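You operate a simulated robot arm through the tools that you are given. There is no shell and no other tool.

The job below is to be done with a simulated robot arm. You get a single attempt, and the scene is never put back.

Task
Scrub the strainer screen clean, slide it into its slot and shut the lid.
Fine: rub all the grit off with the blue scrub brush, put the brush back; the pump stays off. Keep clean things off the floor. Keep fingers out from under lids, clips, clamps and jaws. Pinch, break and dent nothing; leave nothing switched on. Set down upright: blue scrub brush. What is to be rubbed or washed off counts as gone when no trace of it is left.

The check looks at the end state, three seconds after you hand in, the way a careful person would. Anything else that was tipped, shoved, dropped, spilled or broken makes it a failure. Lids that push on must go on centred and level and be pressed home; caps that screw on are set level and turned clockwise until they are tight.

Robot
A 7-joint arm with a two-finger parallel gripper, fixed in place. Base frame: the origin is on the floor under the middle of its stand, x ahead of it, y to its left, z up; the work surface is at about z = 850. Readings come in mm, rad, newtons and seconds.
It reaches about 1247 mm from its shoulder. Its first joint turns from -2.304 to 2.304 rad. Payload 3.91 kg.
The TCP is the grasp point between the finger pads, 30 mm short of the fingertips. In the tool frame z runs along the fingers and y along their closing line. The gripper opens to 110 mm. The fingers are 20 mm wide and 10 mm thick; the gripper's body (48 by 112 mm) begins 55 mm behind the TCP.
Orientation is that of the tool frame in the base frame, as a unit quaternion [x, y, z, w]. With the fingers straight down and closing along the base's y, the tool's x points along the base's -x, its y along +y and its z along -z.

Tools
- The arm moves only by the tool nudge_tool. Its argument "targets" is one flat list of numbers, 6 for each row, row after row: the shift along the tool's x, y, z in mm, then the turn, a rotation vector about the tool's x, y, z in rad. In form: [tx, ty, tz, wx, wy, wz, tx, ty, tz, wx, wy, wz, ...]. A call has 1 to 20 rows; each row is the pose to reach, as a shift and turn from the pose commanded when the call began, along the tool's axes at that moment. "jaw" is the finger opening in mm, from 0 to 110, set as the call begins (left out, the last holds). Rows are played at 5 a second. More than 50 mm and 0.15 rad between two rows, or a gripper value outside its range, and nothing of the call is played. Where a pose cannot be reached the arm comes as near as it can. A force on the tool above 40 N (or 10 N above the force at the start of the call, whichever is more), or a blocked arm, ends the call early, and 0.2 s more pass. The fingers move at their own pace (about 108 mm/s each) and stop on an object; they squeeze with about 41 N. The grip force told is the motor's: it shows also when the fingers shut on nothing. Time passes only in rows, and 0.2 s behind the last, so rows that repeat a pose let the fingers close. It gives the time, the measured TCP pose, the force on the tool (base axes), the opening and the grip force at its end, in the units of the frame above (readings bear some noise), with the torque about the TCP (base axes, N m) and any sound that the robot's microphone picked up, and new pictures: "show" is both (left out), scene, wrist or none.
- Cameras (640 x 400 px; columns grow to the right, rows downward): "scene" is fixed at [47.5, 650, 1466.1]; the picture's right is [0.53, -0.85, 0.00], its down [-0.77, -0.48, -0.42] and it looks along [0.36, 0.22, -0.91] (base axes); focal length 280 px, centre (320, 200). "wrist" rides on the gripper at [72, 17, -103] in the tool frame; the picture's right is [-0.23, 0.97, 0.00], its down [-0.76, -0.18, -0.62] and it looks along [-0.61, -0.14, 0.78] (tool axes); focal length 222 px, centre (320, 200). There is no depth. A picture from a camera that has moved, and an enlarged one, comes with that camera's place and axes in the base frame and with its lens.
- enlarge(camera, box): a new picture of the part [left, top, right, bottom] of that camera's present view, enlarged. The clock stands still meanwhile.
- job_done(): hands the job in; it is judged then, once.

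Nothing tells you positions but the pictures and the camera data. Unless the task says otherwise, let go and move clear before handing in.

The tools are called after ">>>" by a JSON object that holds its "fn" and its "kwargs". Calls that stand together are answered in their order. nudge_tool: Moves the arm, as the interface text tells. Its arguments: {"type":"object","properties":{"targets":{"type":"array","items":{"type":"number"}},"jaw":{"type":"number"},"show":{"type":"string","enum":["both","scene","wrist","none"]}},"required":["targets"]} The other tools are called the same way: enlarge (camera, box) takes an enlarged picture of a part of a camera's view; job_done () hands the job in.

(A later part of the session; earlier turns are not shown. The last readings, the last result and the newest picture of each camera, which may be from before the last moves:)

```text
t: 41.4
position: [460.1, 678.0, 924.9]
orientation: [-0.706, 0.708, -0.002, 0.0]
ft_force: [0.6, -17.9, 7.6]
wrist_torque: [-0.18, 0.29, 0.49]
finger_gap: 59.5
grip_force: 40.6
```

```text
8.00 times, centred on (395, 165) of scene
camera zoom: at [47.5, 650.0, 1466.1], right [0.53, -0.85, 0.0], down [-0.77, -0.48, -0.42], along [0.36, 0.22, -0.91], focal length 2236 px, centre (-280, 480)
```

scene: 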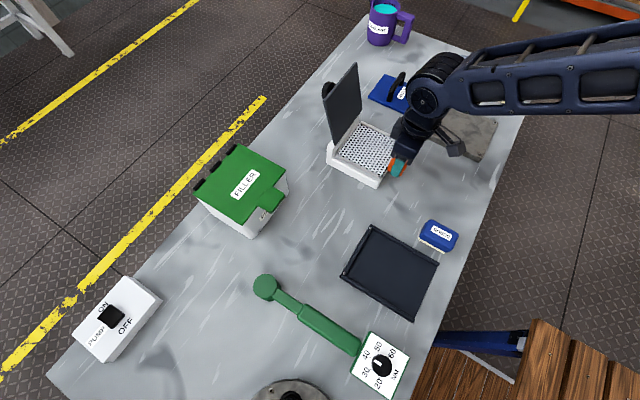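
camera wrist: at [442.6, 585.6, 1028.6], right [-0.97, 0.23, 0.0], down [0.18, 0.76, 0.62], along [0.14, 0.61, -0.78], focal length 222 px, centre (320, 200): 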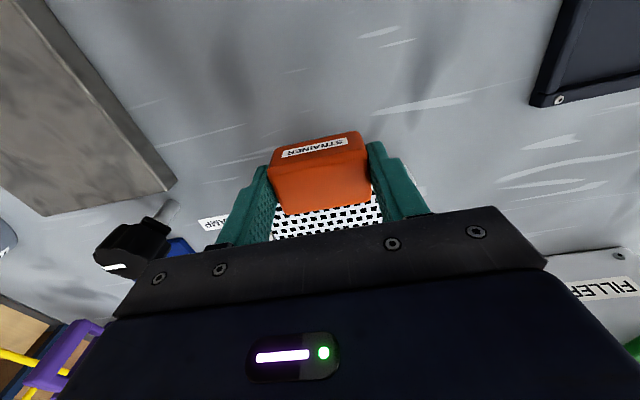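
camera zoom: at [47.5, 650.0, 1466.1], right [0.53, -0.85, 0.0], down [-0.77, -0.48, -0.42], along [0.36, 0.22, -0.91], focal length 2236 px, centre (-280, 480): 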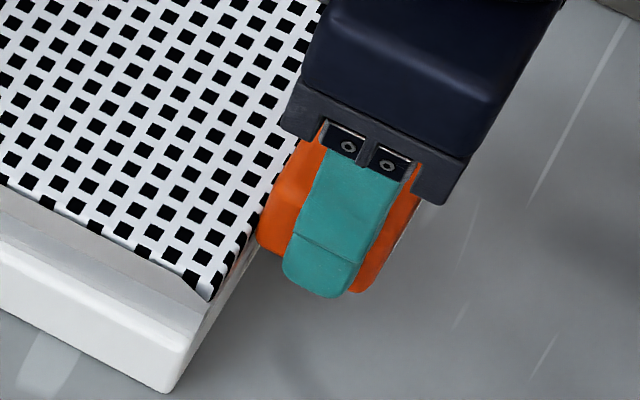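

The screen is home against the stop and flush at the front. I'll ease the push, release the handle and rise.

>>> {"fn": "nudge_tool", "kwargs": {"targets": [0.8, 0, -0.3, 0, 0, 0, 1.2, 0, -0.3, 0, 0, 0], "show": "none"}}

>>> {"fn": "nudge_tool", "kwargs": {"targets": [0, 0, 0, 0, 0, 0, 0, 0, 0, 0, 0, 0, 0, 0, 0, 0, 0, 0], "jaw": 80, "show": "none"}}

>>> {"fn": "nudge_tool", "kwargs": {"targets": [0, 0, -20, 0, 0, 0, 10, 0, -50, 0, 0, 0, 30, 0, -90, 0, 0, 0, 50, 0, -120, 0, 0, 0], "show": "both"}}

>>> {"fn": "enlarge", "kwargs": {"camera": "scene", "box": [310, 60, 430, 200]}}

>>> {"fn": "enlarge", "kwargs": {"camera": "wrist", "box": [240, 80, 420, 240]}}

```text
t: 42.0
position: [458.9, 678.4, 924.0]
orientation: [0.708, -0.707, 0.0, -0.001]
ft_force: [2.9, -4.5, -0.4]
wrist_torque: [-0.24, -0.19, -0.21]
finger_gap: 59.2
grip_force: 41.1
```

```text
t: 42.8
position: [458.1, 677.8, 924.1]
orientation: [0.707, -0.707, 0.0, 0.0]
ft_force: [0.7, 0.2, 0.7]
wrist_torque: [-0.04, 0.03, 0.02]
finger_gap: 80.0
grip_force: 0.1
```

```text
t: 43.8
position: [459.9, 629.5, 1042.5]
orientation: [-0.707, 0.707, 0.0, -0.001]
ft_force: [0.5, 1.4, 0.0]
wrist_torque: [0.03, 0.03, -0.04]
finger_gap: 80.1
grip_force: 0.1
camera wrist: at [443.0, 556.5, 1147.0], right [-0.97, 0.23, 0.0], down [0.18, 0.76, 0.62], along [0.14, 0.61, -0.78], focal length 222 px, centre (320, 200)
```

scene: 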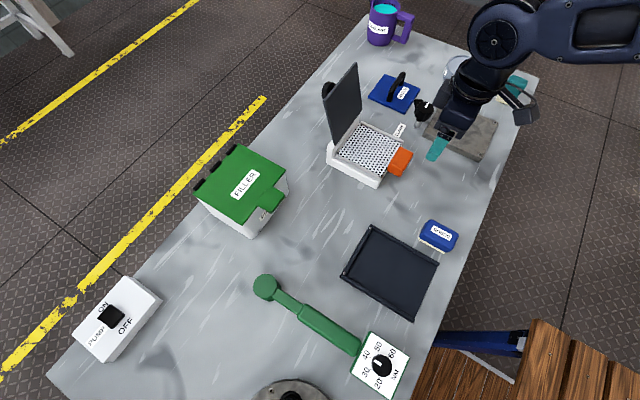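
wrist: 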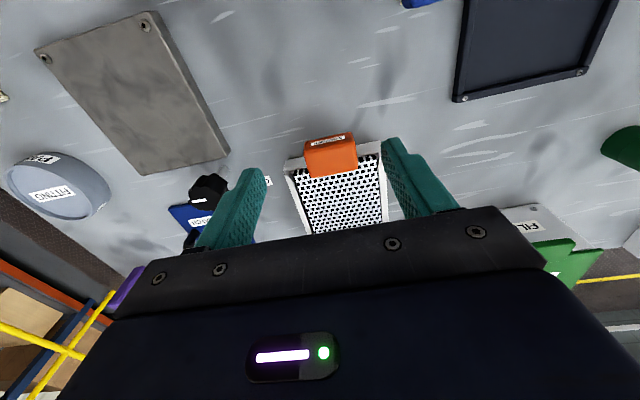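

```text
2.86 times, centred on (370, 130) of scene
camera zoom: at [47.5, 650.0, 1466.1], right [0.53, -0.85, 0.0], down [-0.77, -0.48, -0.42], along [0.36, 0.22, -0.91], focal length 798 px, centre (177, 400)
```

zoom: 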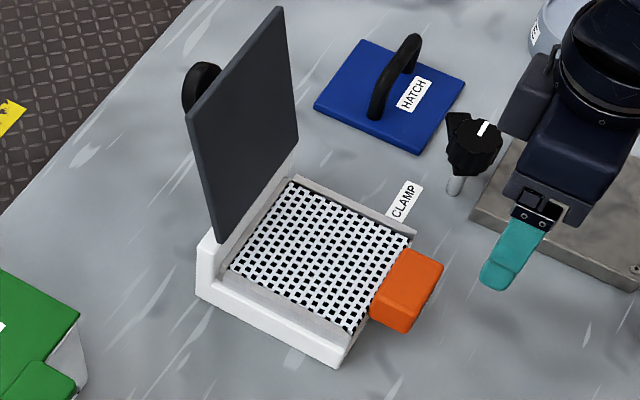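

```text
2.50 times, centred on (330, 160) of wrist
camera zoom: at [443.0, 556.5, 1147.0], right [-0.97, 0.23, 0.0], down [0.18, 0.76, 0.62], along [0.14, 0.61, -0.78], focal length 555 px, centre (295, 300)
```

zoom: 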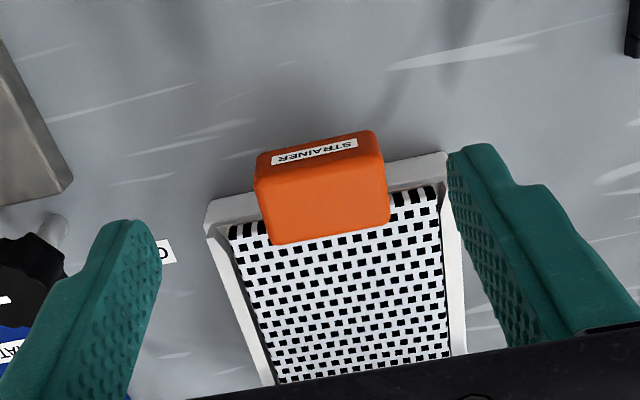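

>>> {"fn": "enlarge", "kwargs": {"camera": "scene", "box": [325, 115, 420, 195]}}

>>> {"fn": "enlarge", "kwargs": {"camera": "wrist", "box": [280, 130, 400, 190]}}

>>> {"fn": "enlarge", "kwargs": {"camera": "scene", "box": [310, 55, 390, 145]}}

```text
5.00 times, centred on (372, 155) of scene
camera zoom: at [47.5, 650.0, 1466.1], right [0.53, -0.85, 0.0], down [-0.77, -0.48, -0.42], along [0.36, 0.22, -0.91], focal length 1397 px, centre (58, 425)
```

zoom: 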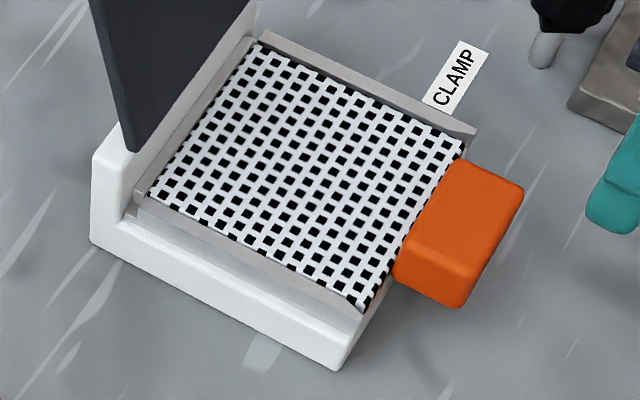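

```text
5.33 times, centred on (340, 160) of wrist
camera zoom: at [443.0, 556.5, 1147.0], right [-0.97, 0.23, 0.0], down [0.18, 0.76, 0.62], along [0.14, 0.61, -0.78], focal length 1185 px, centre (213, 413)
```

zoom: 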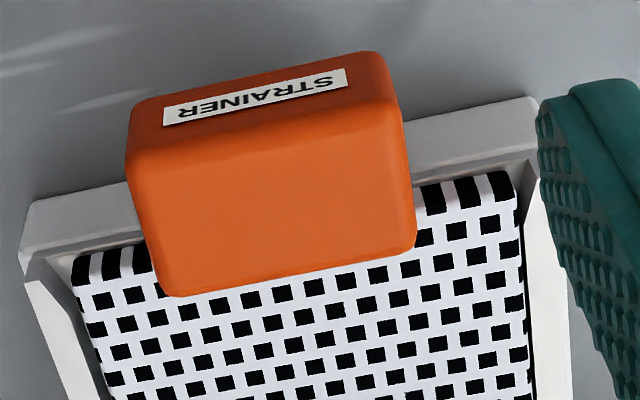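

```text
4.44 times, centred on (350, 100) of scene
camera zoom: at [47.5, 650.0, 1466.1], right [0.53, -0.85, 0.0], down [-0.77, -0.48, -0.42], along [0.36, 0.22, -0.91], focal length 1242 px, centre (187, 644)
```

zoom: 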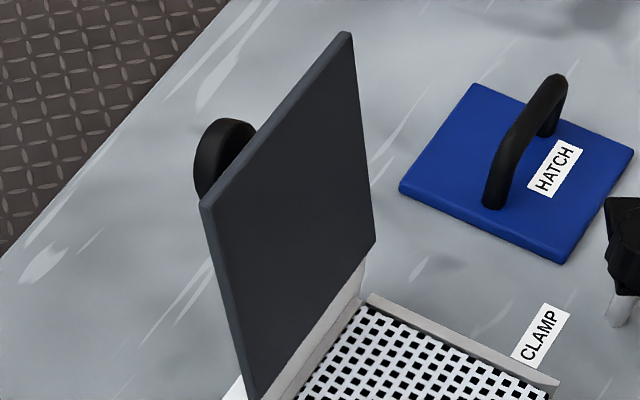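

The screen is seated against the rear stop, inside the rails and clear of the lid line. Next I need to see the lid's back and its handle, so I'll rise and turn the wrist camera around to look toward -y.

>>> {"fn": "nudge_tool", "kwargs": {"targets": [0, 0, -45, 0, 0, 0, 0, 0, -90, 0, 0, 0, 0, 0, -135, 0, 0, 0, 0, 0, -180, 0, 0, 0, 0, 0, -210, 0, 0, 0, 0, 0, -210, 0, 0, 0.14, 0, 0, -210, 0, 0, 0.28, 0, 0, -210, 0, 0, 0.42, 0, 0, -210, 0, 0, 0.56, 0, 0, -210, 0, 0, 0.7, 0, 0, -210, 0, 0, 0.84, 0, 0, -210, 0, 0, 0.98, 0, 0, -210, 0, 0, 1.12, 0, 0, -210, 0, 0, 1.26, 0, 0, -210, 0, 0, 1.4, 0, 0, -210, 0, 0, 1.54], "show": "scene"}}

```text
t: 47.2
position: [459.3, 627.8, 1253.0]
orientation: [-0.014, 1.0, 0.0, 0.0]
ft_force: [-0.1, 0.9, -0.3]
wrist_torque: [0.0, 0.01, -0.02]
finger_gap: 80.1
grip_force: 0.1
```

scene: 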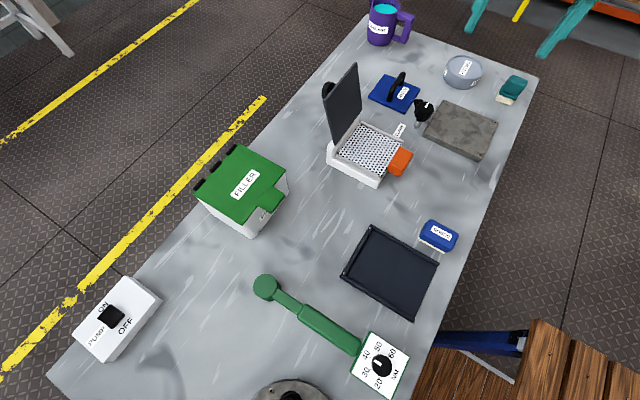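

>>> {"fn": "nudge_tool", "kwargs": {"targets": [-0.8, 24.5, 4.5, 0, 0, 0.1456, -1.6, 49, 9, 0, 0, 0.2912, -2.4, 73.5, 13.5, 0, 0, 0.4368, -3.2, 98, 18, 0, 0, 0.5824, -4, 122.5, 22.5, 0, 0, 0.728, -4.8, 147, 27, 0, 0, 0.8736, -5.6, 171.5, 31.5, 0, 0, 1.0192, -6.4, 196, 36, 0, 0, 1.1648, -7.2, 220.5, 40.5, 0, 0, 1.3104, -8, 245, 45, 0, 0, 1.456, -8.8, 270, 50, 0, 0, 1.6016], "jaw": 110}}

```text
t: 49.6
position: [443.2, 850.4, 1205.4]
orientation: [0.696, 0.718, -0.001, 0.001]
ft_force: [0.4, 0.3, -0.5]
wrist_torque: [0.0, 0.04, 0.03]
finger_gap: 110.3
grip_force: 0.0
out of reach, approached as far as the arm can: row 9, 10, 11
camera wrist: at [455.6, 923.4, 1310.1], right [0.98, -0.19, 0.0], down [-0.15, -0.77, 0.62], along [-0.12, -0.61, -0.78], focal length 222 px, centre (320, 200)
```

scene: 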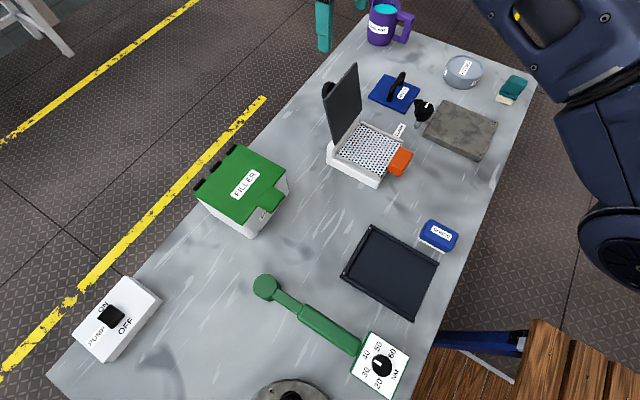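
wrist: 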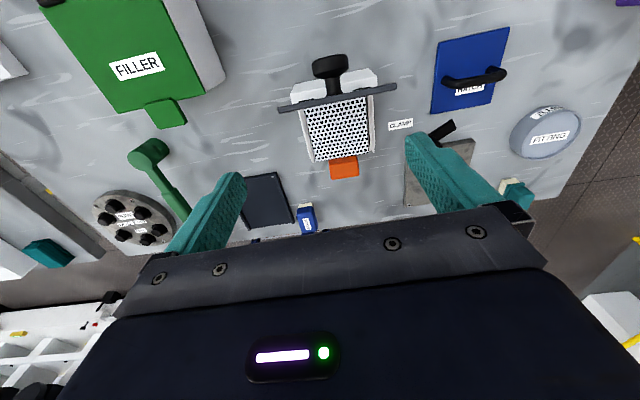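

>>> {"fn": "enlarge", "kwargs": {"camera": "wrist", "box": [260, 30, 420, 190]}}

>>> {"fn": "enlarge", "kwargs": {"camera": "wrist", "box": [280, 40, 400, 120]}}

```text
2.50 times, centred on (340, 110) of wrist
camera zoom: at [455.6, 923.4, 1310.1], right [0.98, -0.19, 0.0], down [-0.15, -0.77, 0.62], along [-0.12, -0.61, -0.78], focal length 555 px, centre (270, 425)
```

zoom: 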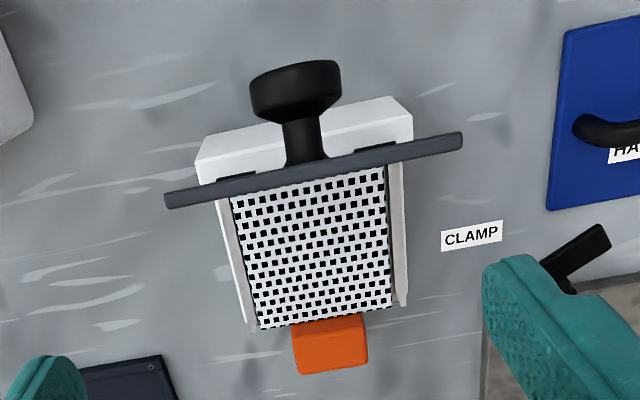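

```text
5.00 times, centred on (340, 80) of wrist
camera zoom: at [455.6, 923.4, 1310.1], right [0.98, -0.19, 0.0], down [-0.15, -0.77, 0.62], along [-0.12, -0.61, -0.78], focal length 1111 px, centre (220, 800)
```

zoom: 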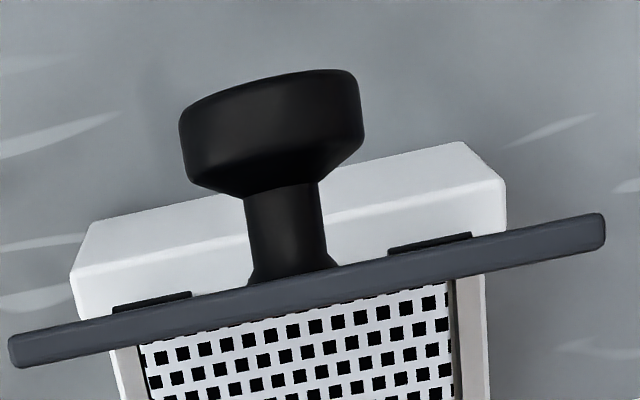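

The lid's pull is a mushroom knob on its outer face, with the head centre near (460, 880, 1013). The lid's free edge is at z≈1051, leaning back about 16°. My last target was out of reach, so I'll lower a bit and see what reach I get there, staying above the lid.

>>> {"fn": "nudge_tool", "kwargs": {"targets": [0, 0, 30, 0, 0, 0, 0, 0, 60, 0, 0, 0, 0, 0, 90, 0, 0, 0], "show": "both"}}

```text
t: 50.4
position: [448.2, 871.7, 1133.7]
orientation: [0.707, 0.707, -0.001, 0.001]
ft_force: [-0.7, 0.4, 0.0]
wrist_torque: [-0.03, 0.01, 0.02]
finger_gap: 109.7
grip_force: 0.1
out of reach, approached as far as the arm can: row 1, 2, 3
camera wrist: at [464.8, 944.2, 1236.9], right [0.97, -0.23, 0.0], down [-0.18, -0.76, 0.62], along [-0.14, -0.61, -0.78], focal length 222 px, centre (320, 200)
```

scene: 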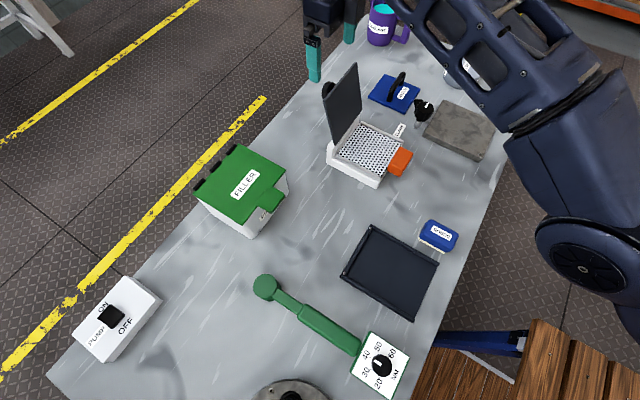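
wrist: 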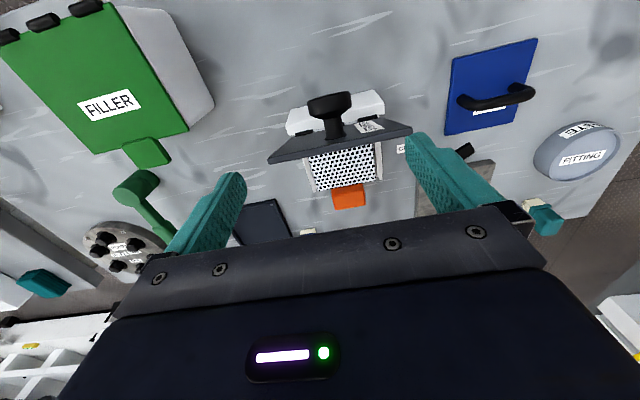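

>>> {"fn": "enlarge", "kwargs": {"camera": "wrist", "box": [250, 70, 430, 220]}}

>>> {"fn": "enlarge", "kwargs": {"camera": "wrist", "box": [290, 80, 370, 150]}}

```text
2.67 times, centred on (340, 145) of wrist
camera zoom: at [464.8, 944.2, 1236.9], right [0.97, -0.23, 0.0], down [-0.18, -0.76, 0.62], along [-0.14, -0.61, -0.78], focal length 592 px, centre (267, 347)
```

zoom: 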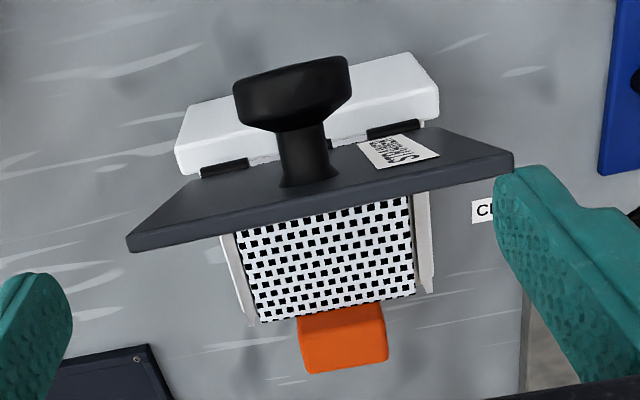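

```text
5.71 times, centred on (330, 115) of wrist
camera zoom: at [464.8, 944.2, 1236.9], right [0.97, -0.23, 0.0], down [-0.18, -0.76, 0.62], along [-0.14, -0.61, -0.78], focal length 1269 px, centre (263, 686)
```

zoom: 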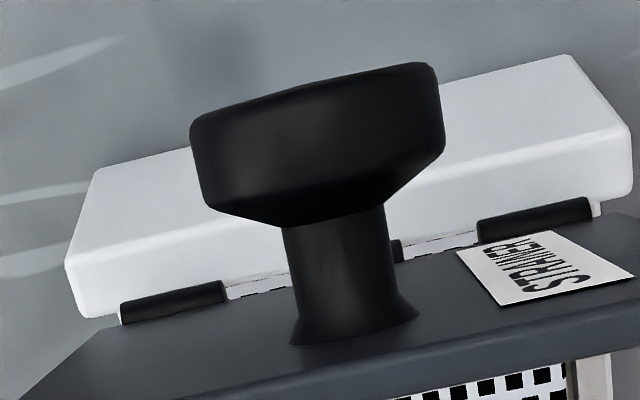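

Near the knob height the reach looks sufficient. The knob head is about 42 mm across with its centre near (460, 884, 1016). I'll approach from above, behind the lid, with the fingers straddling the knob head in x, and stop above it to check.

>>> {"fn": "nudge_tool", "kwargs": {"targets": [-22.9, 1, 14, 0, 0, 0, -20.9, 1, 26, 0, 0, 0, -18.9, 1, 36, 0, 0, 0, -17.9, 1, 44, 0, 0, 0], "jaw": 80}}

>>> {"fn": "enlarge", "kwargs": {"camera": "wrist", "box": [220, 90, 440, 240]}}

>>> {"fn": "enlarge", "kwargs": {"camera": "scene", "box": [270, 0, 420, 150]}}

```text
t: 51.4
position: [458.3, 878.0, 1103.0]
orientation: [0.707, 0.707, -0.001, 0.0]
ft_force: [0.6, -0.6, -0.1]
wrist_torque: [-0.03, -0.01, -0.02]
finger_gap: 79.9
grip_force: 0.2
out of reach, approached as far as the arm can: row 1, 2, 3, 4
camera wrist: at [474.8, 949.5, 1207.3], right [0.97, -0.23, 0.0], down [-0.18, -0.76, 0.62], along [-0.14, -0.61, -0.78], focal length 222 px, centre (320, 200)
```

scene: 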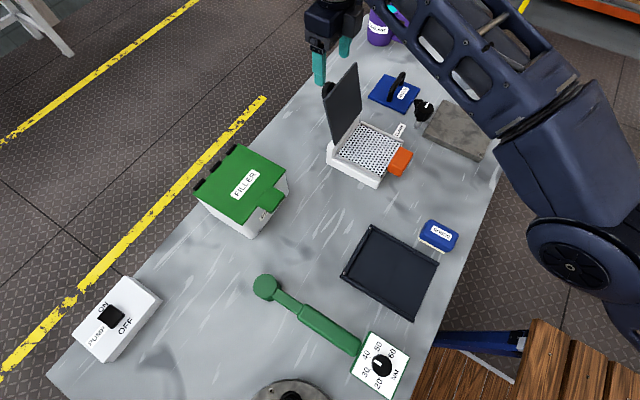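
wrist: 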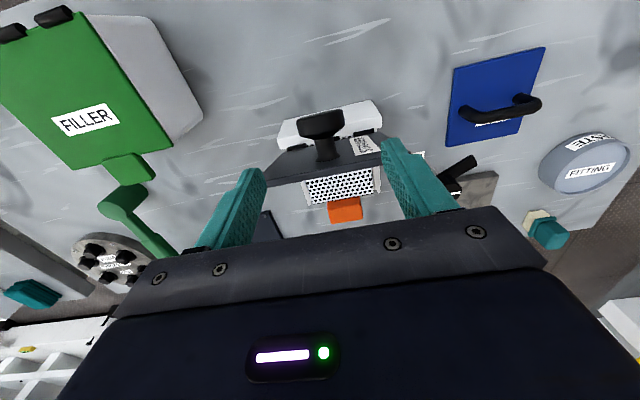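

```text
2.67 times, centred on (330, 165) of wrist
camera zoom: at [474.8, 949.5, 1207.3], right [0.97, -0.23, 0.0], down [-0.18, -0.76, 0.62], along [-0.14, -0.61, -0.78], focal length 592 px, centre (293, 293)
```

zoom: 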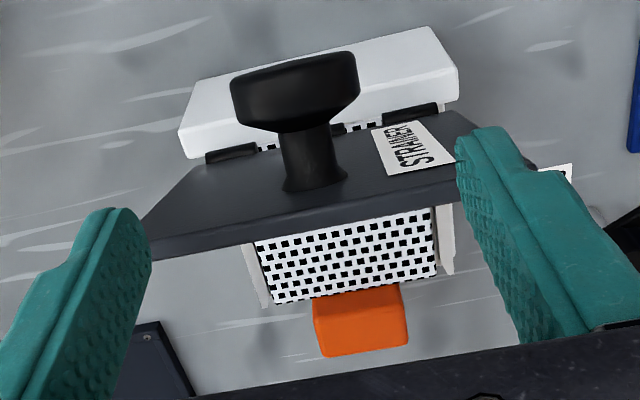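

```text
2.67 times, centred on (345, 75) of scene
camera zoom: at [47.5, 650.0, 1466.1], right [0.53, -0.85, 0.0], down [-0.77, -0.48, -0.42], along [0.36, 0.22, -0.91], focal length 745 px, centre (253, 533)
```

zoom: 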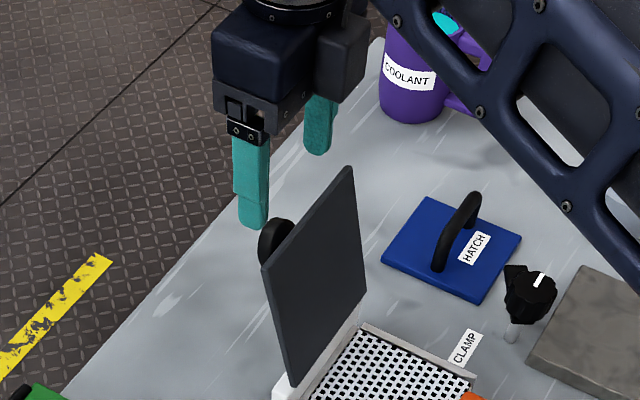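

>>> {"fn": "nudge_tool", "kwargs": {"targets": [-4, 0, 5, 0, 0, 0, -4, 0, 10, 0, 0, 0, -4, 0, 10, 0, 0, 0, -4, 0, 10, 0, 0, 0]}}

>>> {"fn": "enlarge", "kwargs": {"camera": "wrist", "box": [220, 90, 440, 240]}}

>>> {"fn": "enlarge", "kwargs": {"camera": "scene", "box": [290, 20, 390, 120]}}

```text
t: 52.4
position: [458.9, 878.0, 1096.5]
orientation: [0.708, 0.707, -0.001, 0.001]
ft_force: [-0.3, 0.1, -0.2]
wrist_torque: [-0.01, 0.03, 0.02]
finger_gap: 80.0
grip_force: 0.1
out of reach, approached as far as the arm can: row 1, 2, 3, 4
camera wrist: at [475.5, 951.1, 1199.8], right [0.97, -0.23, 0.0], down [-0.18, -0.76, 0.63], along [-0.14, -0.61, -0.78], focal length 222 px, centre (320, 200)
```

scene: 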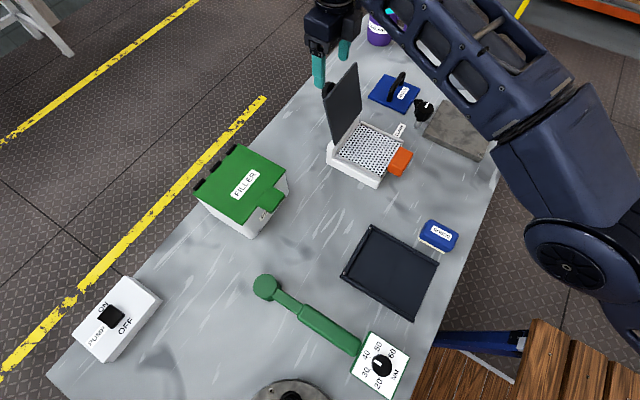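
wrist: 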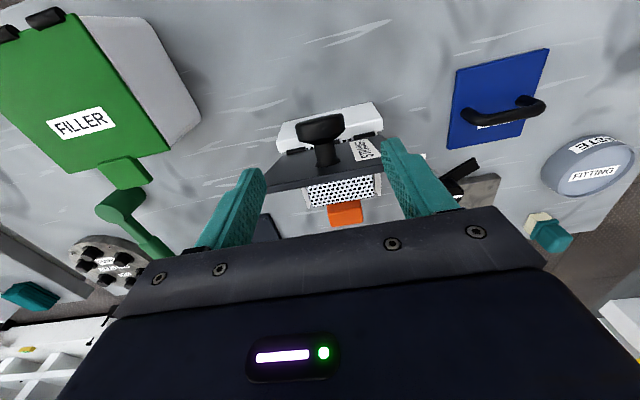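

```text
2.67 times, centred on (330, 165) of wrist
camera zoom: at [475.5, 951.1, 1199.8], right [0.97, -0.23, 0.0], down [-0.18, -0.76, 0.63], along [-0.14, -0.61, -0.78], focal length 592 px, centre (293, 293)
```

zoom: 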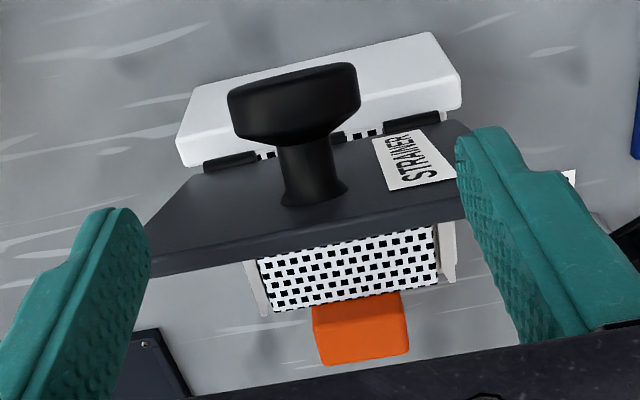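

```text
4.00 times, centred on (340, 70) of scene
camera zoom: at [47.5, 650.0, 1466.1], right [0.53, -0.85, 0.0], down [-0.77, -0.48, -0.42], along [0.36, 0.22, -0.91], focal length 1118 px, centre (240, 720)
```

zoom: 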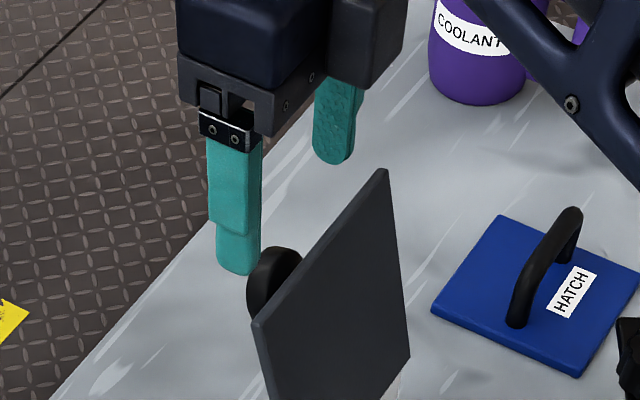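

Straight down is at the edge of reach here, so I'll tilt the tool 12° to bring the wrist closer, with fingertips leaning toward +y over the lid's top edge. First I'll hover above the knob along that tilted axis.

>>> {"fn": "nudge_tool", "kwargs": {"targets": [-4, -0.2, -40, 0, 0.105, 0, -10.6, -0.2, -38, 0, 0.2094, 0, -10.6, -0.2, -34.2, 0, 0.2094, 0, -10.6, -0.2, -34.2, 0, 0.2094, 0]}}

>>> {"fn": "enlarge", "kwargs": {"camera": "wrist", "box": [220, 90, 440, 240]}}

>>> {"fn": "enlarge", "kwargs": {"camera": "scene", "box": [290, 20, 390, 120]}}

```text
t: 53.4
position: [472.3, 906.0, 1140.9]
orientation: [0.703, 0.704, 0.073, -0.073]
ft_force: [-0.1, -0.5, -0.1]
wrist_torque: [-0.02, 0.01, -0.03]
finger_gap: 80.1
grip_force: 0.1
out of reach, approached as far as the arm can: row 1, 2, 3, 4
camera wrist: at [489.2, 954.5, 1258.0], right [0.97, -0.22, -0.05], down [-0.18, -0.87, 0.45], along [-0.14, -0.43, -0.89], focal length 222 px, centre (320, 200)
```

scene: 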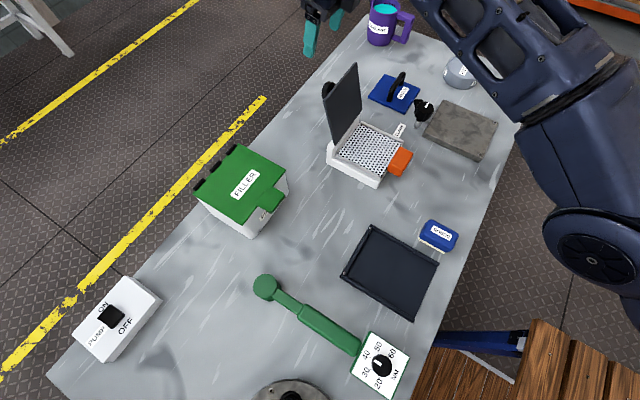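
wrist: 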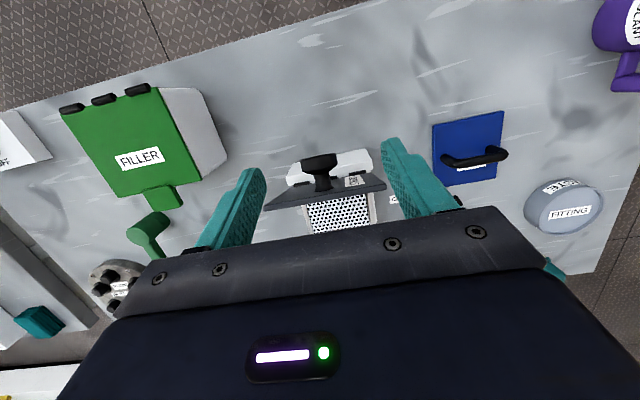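

```text
2.67 times, centred on (330, 165) of wrist
camera zoom: at [489.2, 954.5, 1258.0], right [0.97, -0.22, -0.05], down [-0.18, -0.87, 0.45], along [-0.14, -0.43, -0.89], focal length 592 px, centre (293, 293)
```

zoom: 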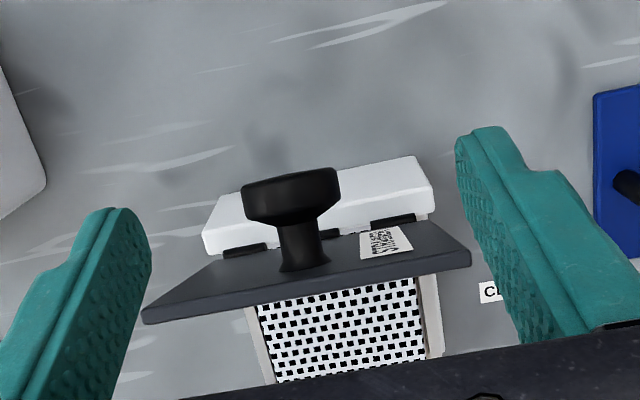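

```text
4.00 times, centred on (340, 70) of scene
camera zoom: at [47.5, 650.0, 1466.1], right [0.53, -0.85, 0.0], down [-0.77, -0.48, -0.42], along [0.36, 0.22, -0.91], focal length 1118 px, centre (240, 720)
```

zoom: 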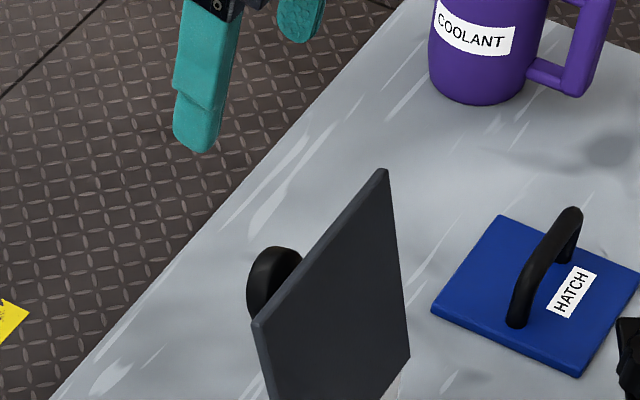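

The arm is lagging near its stretched-out pose, so I'll hold this target for a moment to see where it settles, still above the lid and knob.

>>> {"fn": "nudge_tool", "kwargs": {"targets": [0, 0, 0, 0, 0, 0, 0, 0, 0, 0, 0, 0, 0, 0, 0, 0, 0, 0, 0, 0, 0, 0, 0, 0], "show": "scene"}}

```text
t: 54.4
position: [472.3, 905.2, 1140.0]
orientation: [0.703, 0.703, 0.074, -0.074]
ft_force: [0.3, -0.1, 0.4]
wrist_torque: [0.01, 0.01, 0.0]
finger_gap: 79.9
grip_force: 0.1
```

scene: 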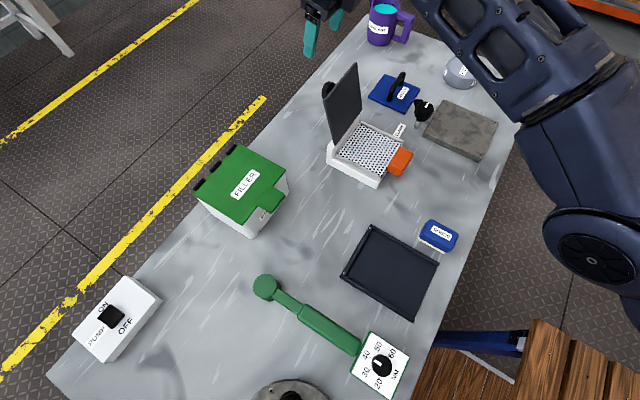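

The wrist seems close to a joint limit in this yaw, because the arm moves oddly. I'll back off up and toward -y, untilt, and return to the earlier yaw (camera on the -y side), which had plenty of freedom.

>>> {"fn": "nudge_tool", "kwargs": {"targets": [-25, -2.4, -25.7, 0, -0.07, 0, -50, -4.8, -51.5, 0, -0.14, 0, -75, -7.2, -77.2, 0, -0.2094, 0, -101, -9.6, -103, 0, -0.2094, 0, -126, -12, -128.7, 0, -0.2094, 0, -126, -12, -128.7, 0, -0.2094, 0], "show": "none"}}

```text
t: 55.8
position: [483.5, 809.0, 1262.0]
orientation: [0.707, 0.707, 0.0, 0.0]
ft_force: [-0.3, -0.1, -1.2]
wrist_torque: [-0.01, 0.0, -0.01]
finger_gap: 79.7
grip_force: 0.1
out of reach, approached as far as the arm can: row 1, 2, 3, 4, 5, 6
```

>>> {"fn": "nudge_tool", "kwargs": {"targets": [-5, 0, 0, 0, 0, -0.14, -10, 0, 0, 0, 0, -0.28, -15, 0, 0, 0, 0, -0.42, -20, 0, 0, 0, 0, -0.56, -25, 0, 0, 0, 0, -0.7, -30, 0, 0, 0, 0, -0.84, -35, 0, 0, 0, 0, -0.98, -40, 0, 0, 0, 0, -1.12, -45, 0, 0, 0, 0, -1.26, -50, 0, 0, 0, 0, -1.4, -50, 0, 0, 0, 0, -1.54], "show": "none"}}

```text
t: 58.2
position: [498.6, 797.0, 1276.4]
orientation: [0.015, 1.0, -0.001, -0.001]
ft_force: [0.0, -1.0, -0.4]
wrist_torque: [0.04, 0.04, 0.01]
finger_gap: 80.0
grip_force: 0.0
out of reach, approached as far as the arm can: row 1, 2, 3, 4, 5, 6, 7, 8, 9, 10, 11
```

>>> {"fn": "nudge_tool", "kwargs": {"targets": [0, 0, 0, 0, 0, 0], "show": "both"}}

```text
t: 58.6
position: [498.8, 796.3, 1277.3]
orientation: [0.015, 1.0, 0.0, -0.001]
ft_force: [0.2, 0.3, -0.2]
wrist_torque: [0.03, -0.02, 0.0]
finger_gap: 80.0
grip_force: 0.0
camera wrist: at [427.0, 815.3, 1381.5], right [0.26, 0.97, 0.0], down [0.76, -0.2, 0.62], along [0.6, -0.16, -0.78], focal length 222 px, centre (320, 200)
```

scene: 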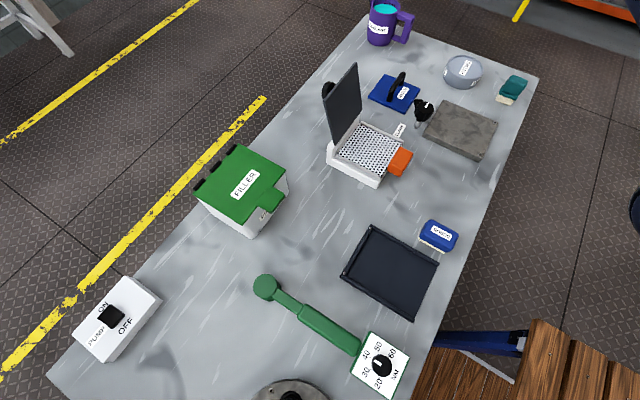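
wrist: 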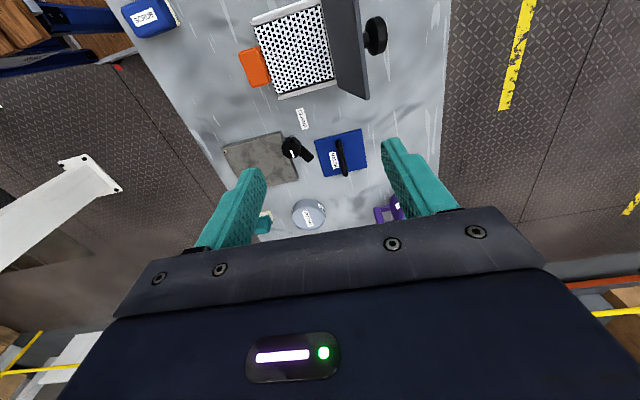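

>>> {"fn": "nudge_tool", "kwargs": {"targets": [11, -24, 0, 0, 0, 0, 22, -48, 0, 0, 0, 0, 34, -73, 0, 0, 0, 0, 45, -97, 0, 0, 0, 0, 56, -121, 0, 0, 0, 0], "show": "none"}}

```text
t: 59.8
position: [481.6, 787.5, 1312.8]
orientation: [0.016, 1.0, 0.001, 0.0]
ft_force: [0.3, -0.4, 0.2]
wrist_torque: [-0.03, 0.02, -0.02]
finger_gap: 80.0
grip_force: 0.0
out of reach, approached as far as the arm can: row 1, 2, 3, 4, 5
```

The arm is stretched straight (singular) and slides along its reach sphere. I'll try a downward move, which should bend the elbow again. It stays well above the lid.

>>> {"fn": "nudge_tool", "kwargs": {"targets": [0, 0, 25, 0, 0, 0, 0, 0, 50, 0, 0, 0, 0, 0, 75, 0, 0, 0, 0, 0, 100, 0, 0, 0, 0, 0, 125, 0, 0, 0, 0, 0, 150, 0, 0, 0, 0, 0, 150, 0, 0, 0], "show": "scene"}}

```text
t: 61.4
position: [498.1, 835.8, 1185.6]
orientation: [0.016, 1.0, -0.001, -0.001]
ft_force: [-0.1, 0.7, -0.4]
wrist_torque: [0.02, -0.01, -0.03]
finger_gap: 80.0
grip_force: 0.0
out of reach, approached as far as the arm can: row 1, 2, 3, 4, 5, 6, 7
```

scene: 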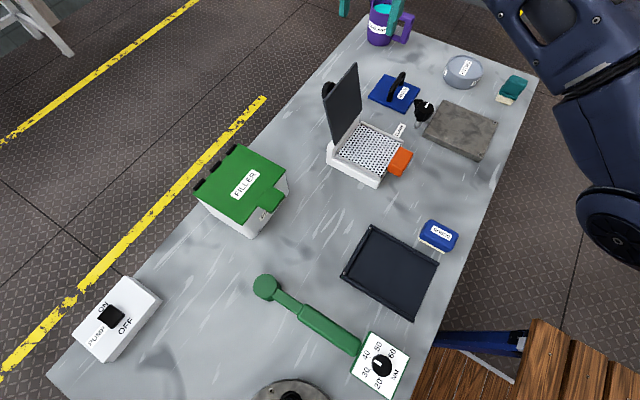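

The arm looks caught with its elbow on the wrong side. Tilting the fingertips toward the base while retracting should let the elbow flip back up. I'm staying high over the bench for this.

>>> {"fn": "nudge_tool", "kwargs": {"targets": [18, -33, -10, 0.098, 0.0545, 0, 36, -66, -20, 0.197, 0.109, 0, 54, -98, -30, 0.295, 0.1635, 0, 72.6, -131.3, -40, 0.394, 0.218, 0, 72.6, -131.3, -40, 0.394, 0.218, 0], "show": "scene"}}

```text
t: 62.6
position: [482.1, 806.7, 1209.7]
orientation: [0.015, 0.997, -0.06, -0.035]
ft_force: [-0.8, 0.5, 1.0]
wrist_torque: [0.02, 0.01, 0.03]
finger_gap: 80.3
grip_force: 0.0
out of reach, approached as far as the arm can: row 1, 2, 3, 4, 5
```

scene: 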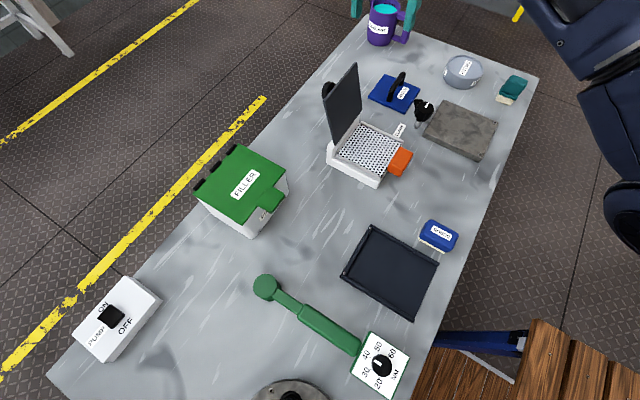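

>>> {"fn": "enlarge", "kwargs": {"camera": "scene", "box": [480, 0, 640, 280]}}

>>> {"fn": "enlarge", "kwargs": {"camera": "scene", "box": [320, 0, 440, 80]}}

```text
1.43 times, centred on (560, 140) of scene
camera zoom: at [47.5, 650.0, 1466.1], right [0.53, -0.85, 0.0], down [-0.77, -0.48, -0.42], along [0.36, 0.22, -0.91], focal length 399 px, centre (-23, 286)
```

zoom: 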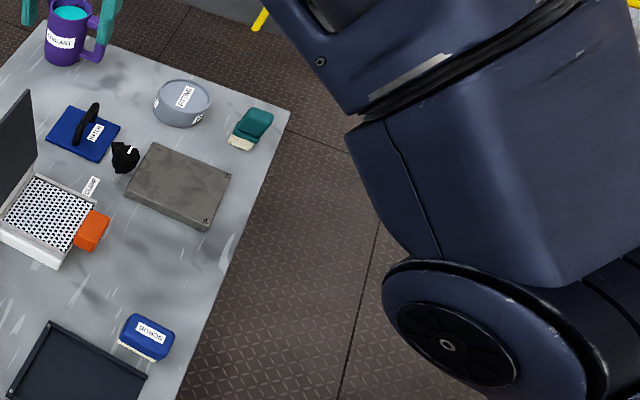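

```text
5.00 times, centred on (380, 40) of scene
camera zoom: at [47.5, 650.0, 1466.1], right [0.53, -0.85, 0.0], down [-0.77, -0.48, -0.42], along [0.36, 0.22, -0.91], focal length 1397 px, centre (20, 1000)
```

zoom: 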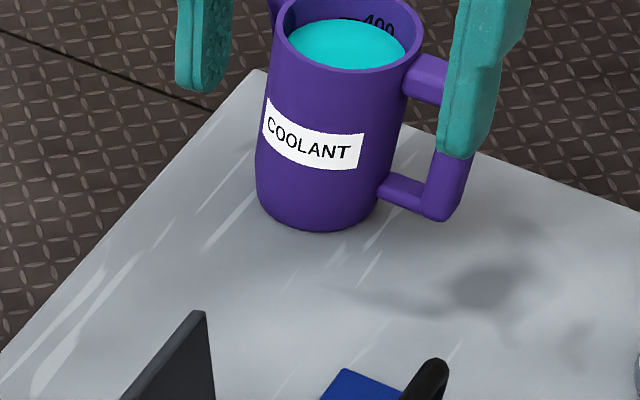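

The solver has been projecting every target onto the reach sphere. I'll first drive tangentially down and slightly outward at a clear azimuth, over the HATCH area but more than 100 mm above everything, and then come inward so the elbow folds the right way.

>>> {"fn": "nudge_tool", "kwargs": {"targets": [-43.1, -5.05, 12.8, -0.1216, -0.0673, 0, -86.2, -10.1, 25.6, -0.1216, -0.0673, 0, -129.3, -15.2, 38.4, -0.1216, -0.0673, 0, -172.4, -20.2, 51.2, -0.1216, -0.0673, 0, -177.4, -12.7, 95.2, -0.1216, -0.0673, 0, -183.3, -4.25, 139.1, -0.1216, -0.0673, 0, -162.1, -31.4, 153.9, -0.1216, -0.0673, 0, -138.2, -61.9, 159.3, -0.1216, -0.0673, 0, -114.3, -92.2, 164.5, -0.1216, -0.0673, 0, -93.3, -117.6, 169.1, -0.1216, -0.0673, 0], "show": "scene"}}

```text
t: 64.8
position: [642.7, 800.4, 1083.7]
orientation: [0.015, 1.0, -0.001, 0.0]
ft_force: [-0.2, -0.5, 0.3]
wrist_torque: [0.04, 0.02, -0.02]
finger_gap: 79.9
grip_force: 0.1
out of reach, approached as far as the arm can: row 1, 2, 3, 5, 6, 7, 8, 9, 10
```

scene: 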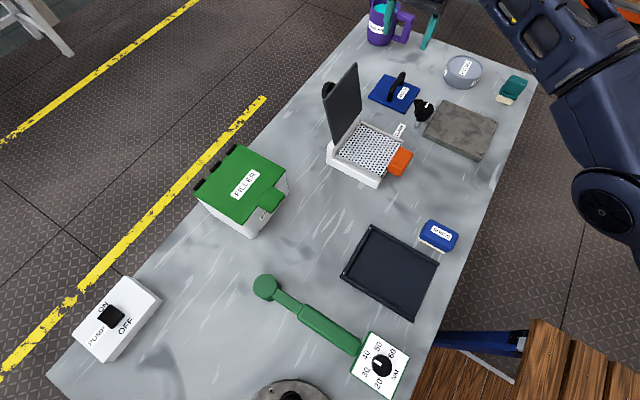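

Results are always farther out and higher than requested, so the elbow seems folded below with the shoulder at its limit. I'll stretch the arm fully out and up, sweep down while stretched, then come back in so the elbow folds upward, all high above the bench.

>>> {"fn": "nudge_tool", "kwargs": {"targets": [-18.1, 23.9, -37, 0, 0, 0, -36.1, 47.9, -75, 0, 0, 0, -54.2, 71.8, -112, 0, 0, 0, -72.2, 95.8, -150, 0, 0, 0, -75.3, 99.8, -105, 0, 0, 0, -78.3, 103.7, -60, 0, 0, 0, -78.3, 103.7, -15, 0, 0, 0, -75.3, 99.8, 20, 0, 0, 0, -51.2, 67.8, 20, 0, 0, 0, -27.1, 35.9, 20, 0, 0, 0, -3, 4, 20, 0, 0, 0, 21.1, -27.9, 20, 0, 0, 0, 45.2, -59.9, 20, 0, 0, 0, 69.2, -91.8, 20, 0, 0, 0], "show": "scene"}}

```text
t: 67.8
position: [575.5, 706.3, 1064.8]
orientation: [0.015, 1.0, 0.0, -0.001]
ft_force: [-0.2, 0.0, -1.1]
wrist_torque: [-0.02, 0.02, 0.0]
finger_gap: 79.9
grip_force: 0.0
out of reach, approached as far as the arm can: row 1, 2, 3, 4, 5, 6, 7, 8, 9, 10
```

scene: 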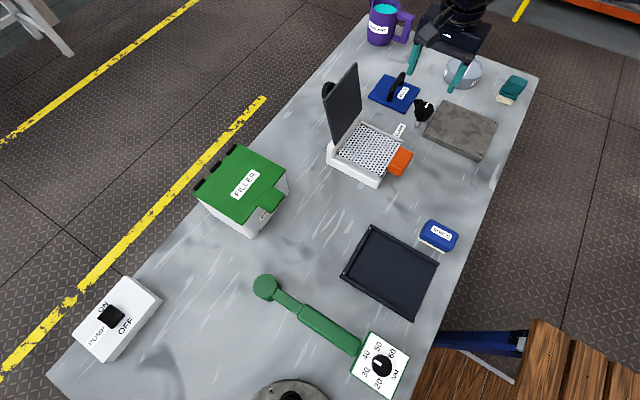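

The arm has folded back properly and all poses are reachable again. I'll now return to the earlier yaw (fingers closing along x, camera on the -y side) while rising and moving toward the lid.

>>> {"fn": "nudge_tool", "kwargs": {"targets": [10.7, 8.2, -25, 0, 0, -0.1455, 21.4, 16.4, -50, 0, 0, -0.291, 32.1, 24.7, -75, 0, 0, -0.4365, 42.8, 32.9, -85, 0, 0, -0.582, 53.5, 41.1, -85, 0, 0, -0.7275, 64.3, 49.4, -85, 0, 0, -0.873, 75, 57.6, -85, 0, 0, -1.0185, 85.7, 65.8, -85, 0, 0, -1.164, 96.4, 74, -85, 0, 0, -1.3095, 107.1, 82.3, -85, 0, 0, -1.455, 117.8, 90.5, -85, 0, 0, -1.6]}}

>>> {"fn": "enlarge", "kwargs": {"camera": "scene", "box": [270, 20, 430, 200]}}

```text
t: 70.2
position: [459.6, 804.0, 1149.2]
orientation: [0.707, -0.707, 0.001, 0.0]
ft_force: [0.5, -0.2, -0.3]
wrist_torque: [-0.01, 0.01, -0.02]
finger_gap: 80.1
grip_force: 0.1
camera wrist: at [442.4, 730.1, 1255.1], right [-0.97, 0.23, 0.0], down [0.18, 0.76, 0.62], along [0.14, 0.61, -0.78], focal length 222 px, centre (320, 200)
```

scene: 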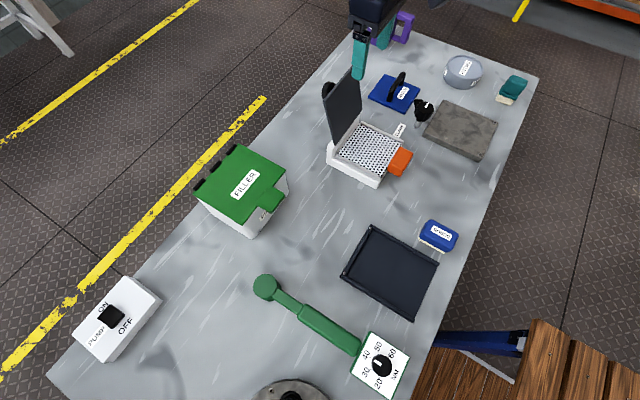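
wrist: 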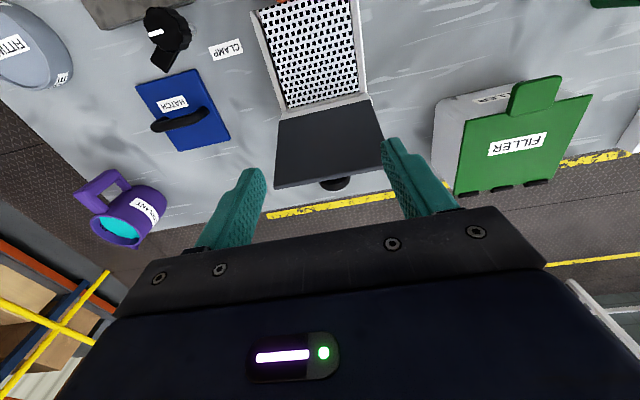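

```text
2.22 times, centred on (350, 110) of scene
camera zoom: at [47.5, 650.0, 1466.1], right [0.53, -0.85, 0.0], down [-0.77, -0.48, -0.42], along [0.36, 0.22, -0.91], focal length 621 px, centre (253, 400)
```

zoom: 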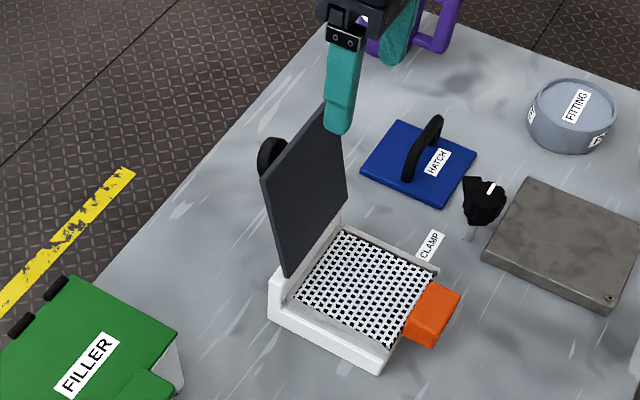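

>>> {"fn": "enlarge", "kwargs": {"camera": "wrist", "box": [250, 80, 410, 200]}}

>>> {"fn": "enlarge", "kwargs": {"camera": "wrist", "box": [260, 140, 400, 200]}}

```text
3.33 times, centred on (330, 140) of wrist
camera zoom: at [442.4, 730.1, 1255.1], right [-0.97, 0.23, 0.0], down [0.18, 0.76, 0.62], along [0.14, 0.61, -0.78], focal length 740 px, centre (287, 400)
```

zoom: 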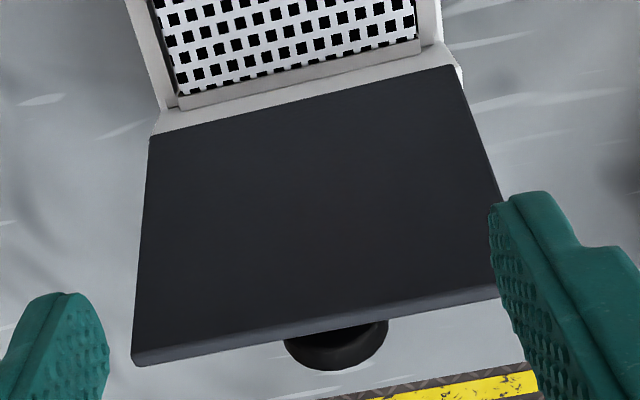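

```text
4.57 times, centred on (330, 170) of wrist
camera zoom: at [442.4, 730.1, 1255.1], right [-0.97, 0.23, 0.0], down [0.18, 0.76, 0.62], along [0.14, 0.61, -0.78], focal length 1015 px, centre (274, 337)
```

zoom: 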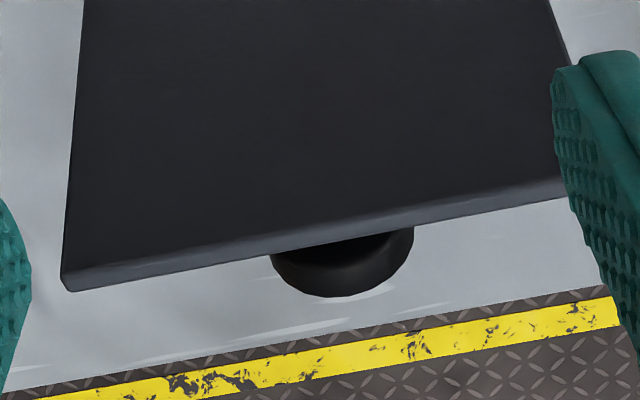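

I can see the lid's front face with the knob peeking out behind its top edge, and the knob head centre is near (460, 880, 1015). I'll hover behind the lid above the knob with a slight 4° tilt.

>>> {"fn": "nudge_tool", "kwargs": {"targets": [-25, 0, 8, 0, -0.035, 0, -50, 0, 20, 0, -0.07, 0, -73, 0, 35, 0, -0.07, 0, -73, 0, 49, 0, -0.07, 0], "jaw": 66}}

>>> {"fn": "enlarge", "kwargs": {"camera": "wrist", "box": [220, 90, 440, 240]}}

>>> {"fn": "enlarge", "kwargs": {"camera": "scene", "box": [290, 20, 390, 120]}}

```text
t: 71.2
position: [457.9, 873.5, 1101.0]
orientation: [-0.706, 0.707, 0.025, 0.025]
ft_force: [0.7, 0.7, 0.0]
wrist_torque: [-0.01, 0.0, 0.02]
finger_gap: 66.0
grip_force: 0.1
camera wrist: at [441.2, 794.6, 1200.6], right [-0.97, 0.23, 0.02], down [0.18, 0.72, 0.67], along [0.14, 0.66, -0.74], focal length 222 px, centre (320, 200)
```

scene: 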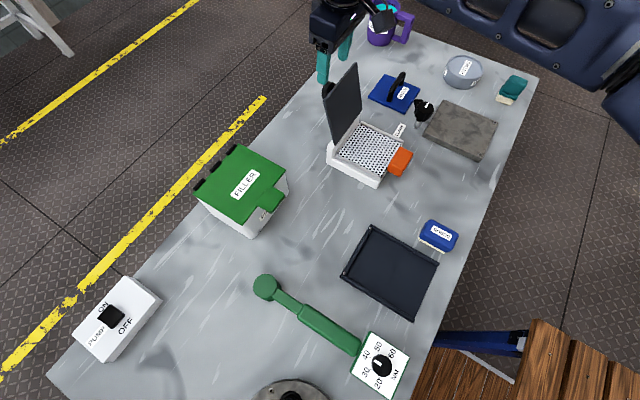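
wrist: 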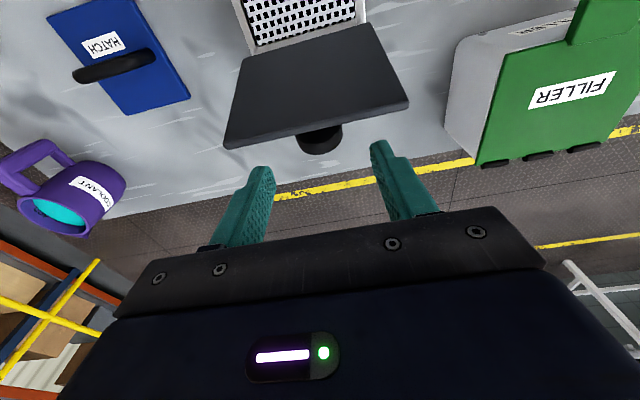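

```text
2.67 times, centred on (330, 165) of wrist
camera zoom: at [441.2, 794.6, 1200.6], right [-0.97, 0.23, 0.02], down [0.18, 0.72, 0.67], along [0.14, 0.66, -0.74], focal length 592 px, centre (293, 293)
```

zoom: 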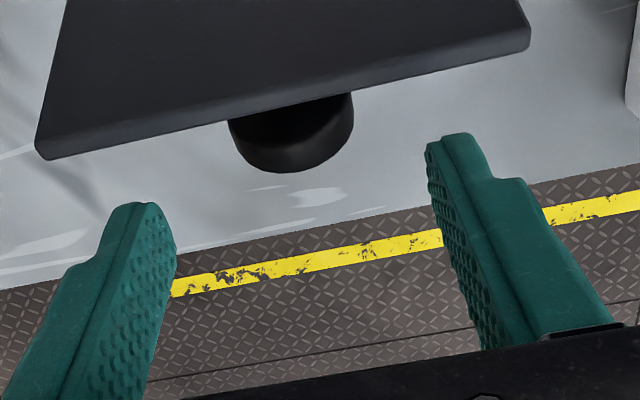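

```text
4.00 times, centred on (340, 70) of scene
camera zoom: at [47.5, 650.0, 1466.1], right [0.53, -0.85, 0.0], down [-0.77, -0.48, -0.42], along [0.36, 0.22, -0.91], focal length 1118 px, centre (240, 720)
```

zoom: 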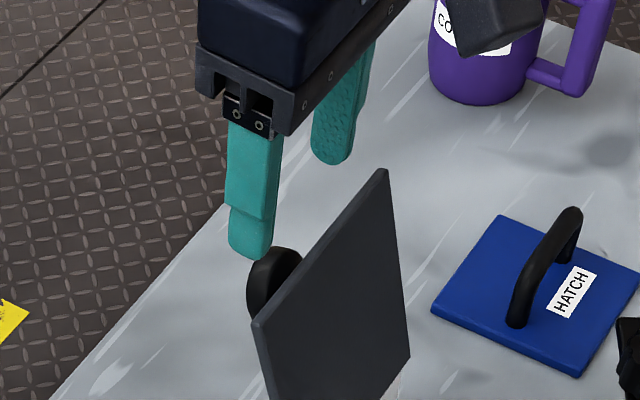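

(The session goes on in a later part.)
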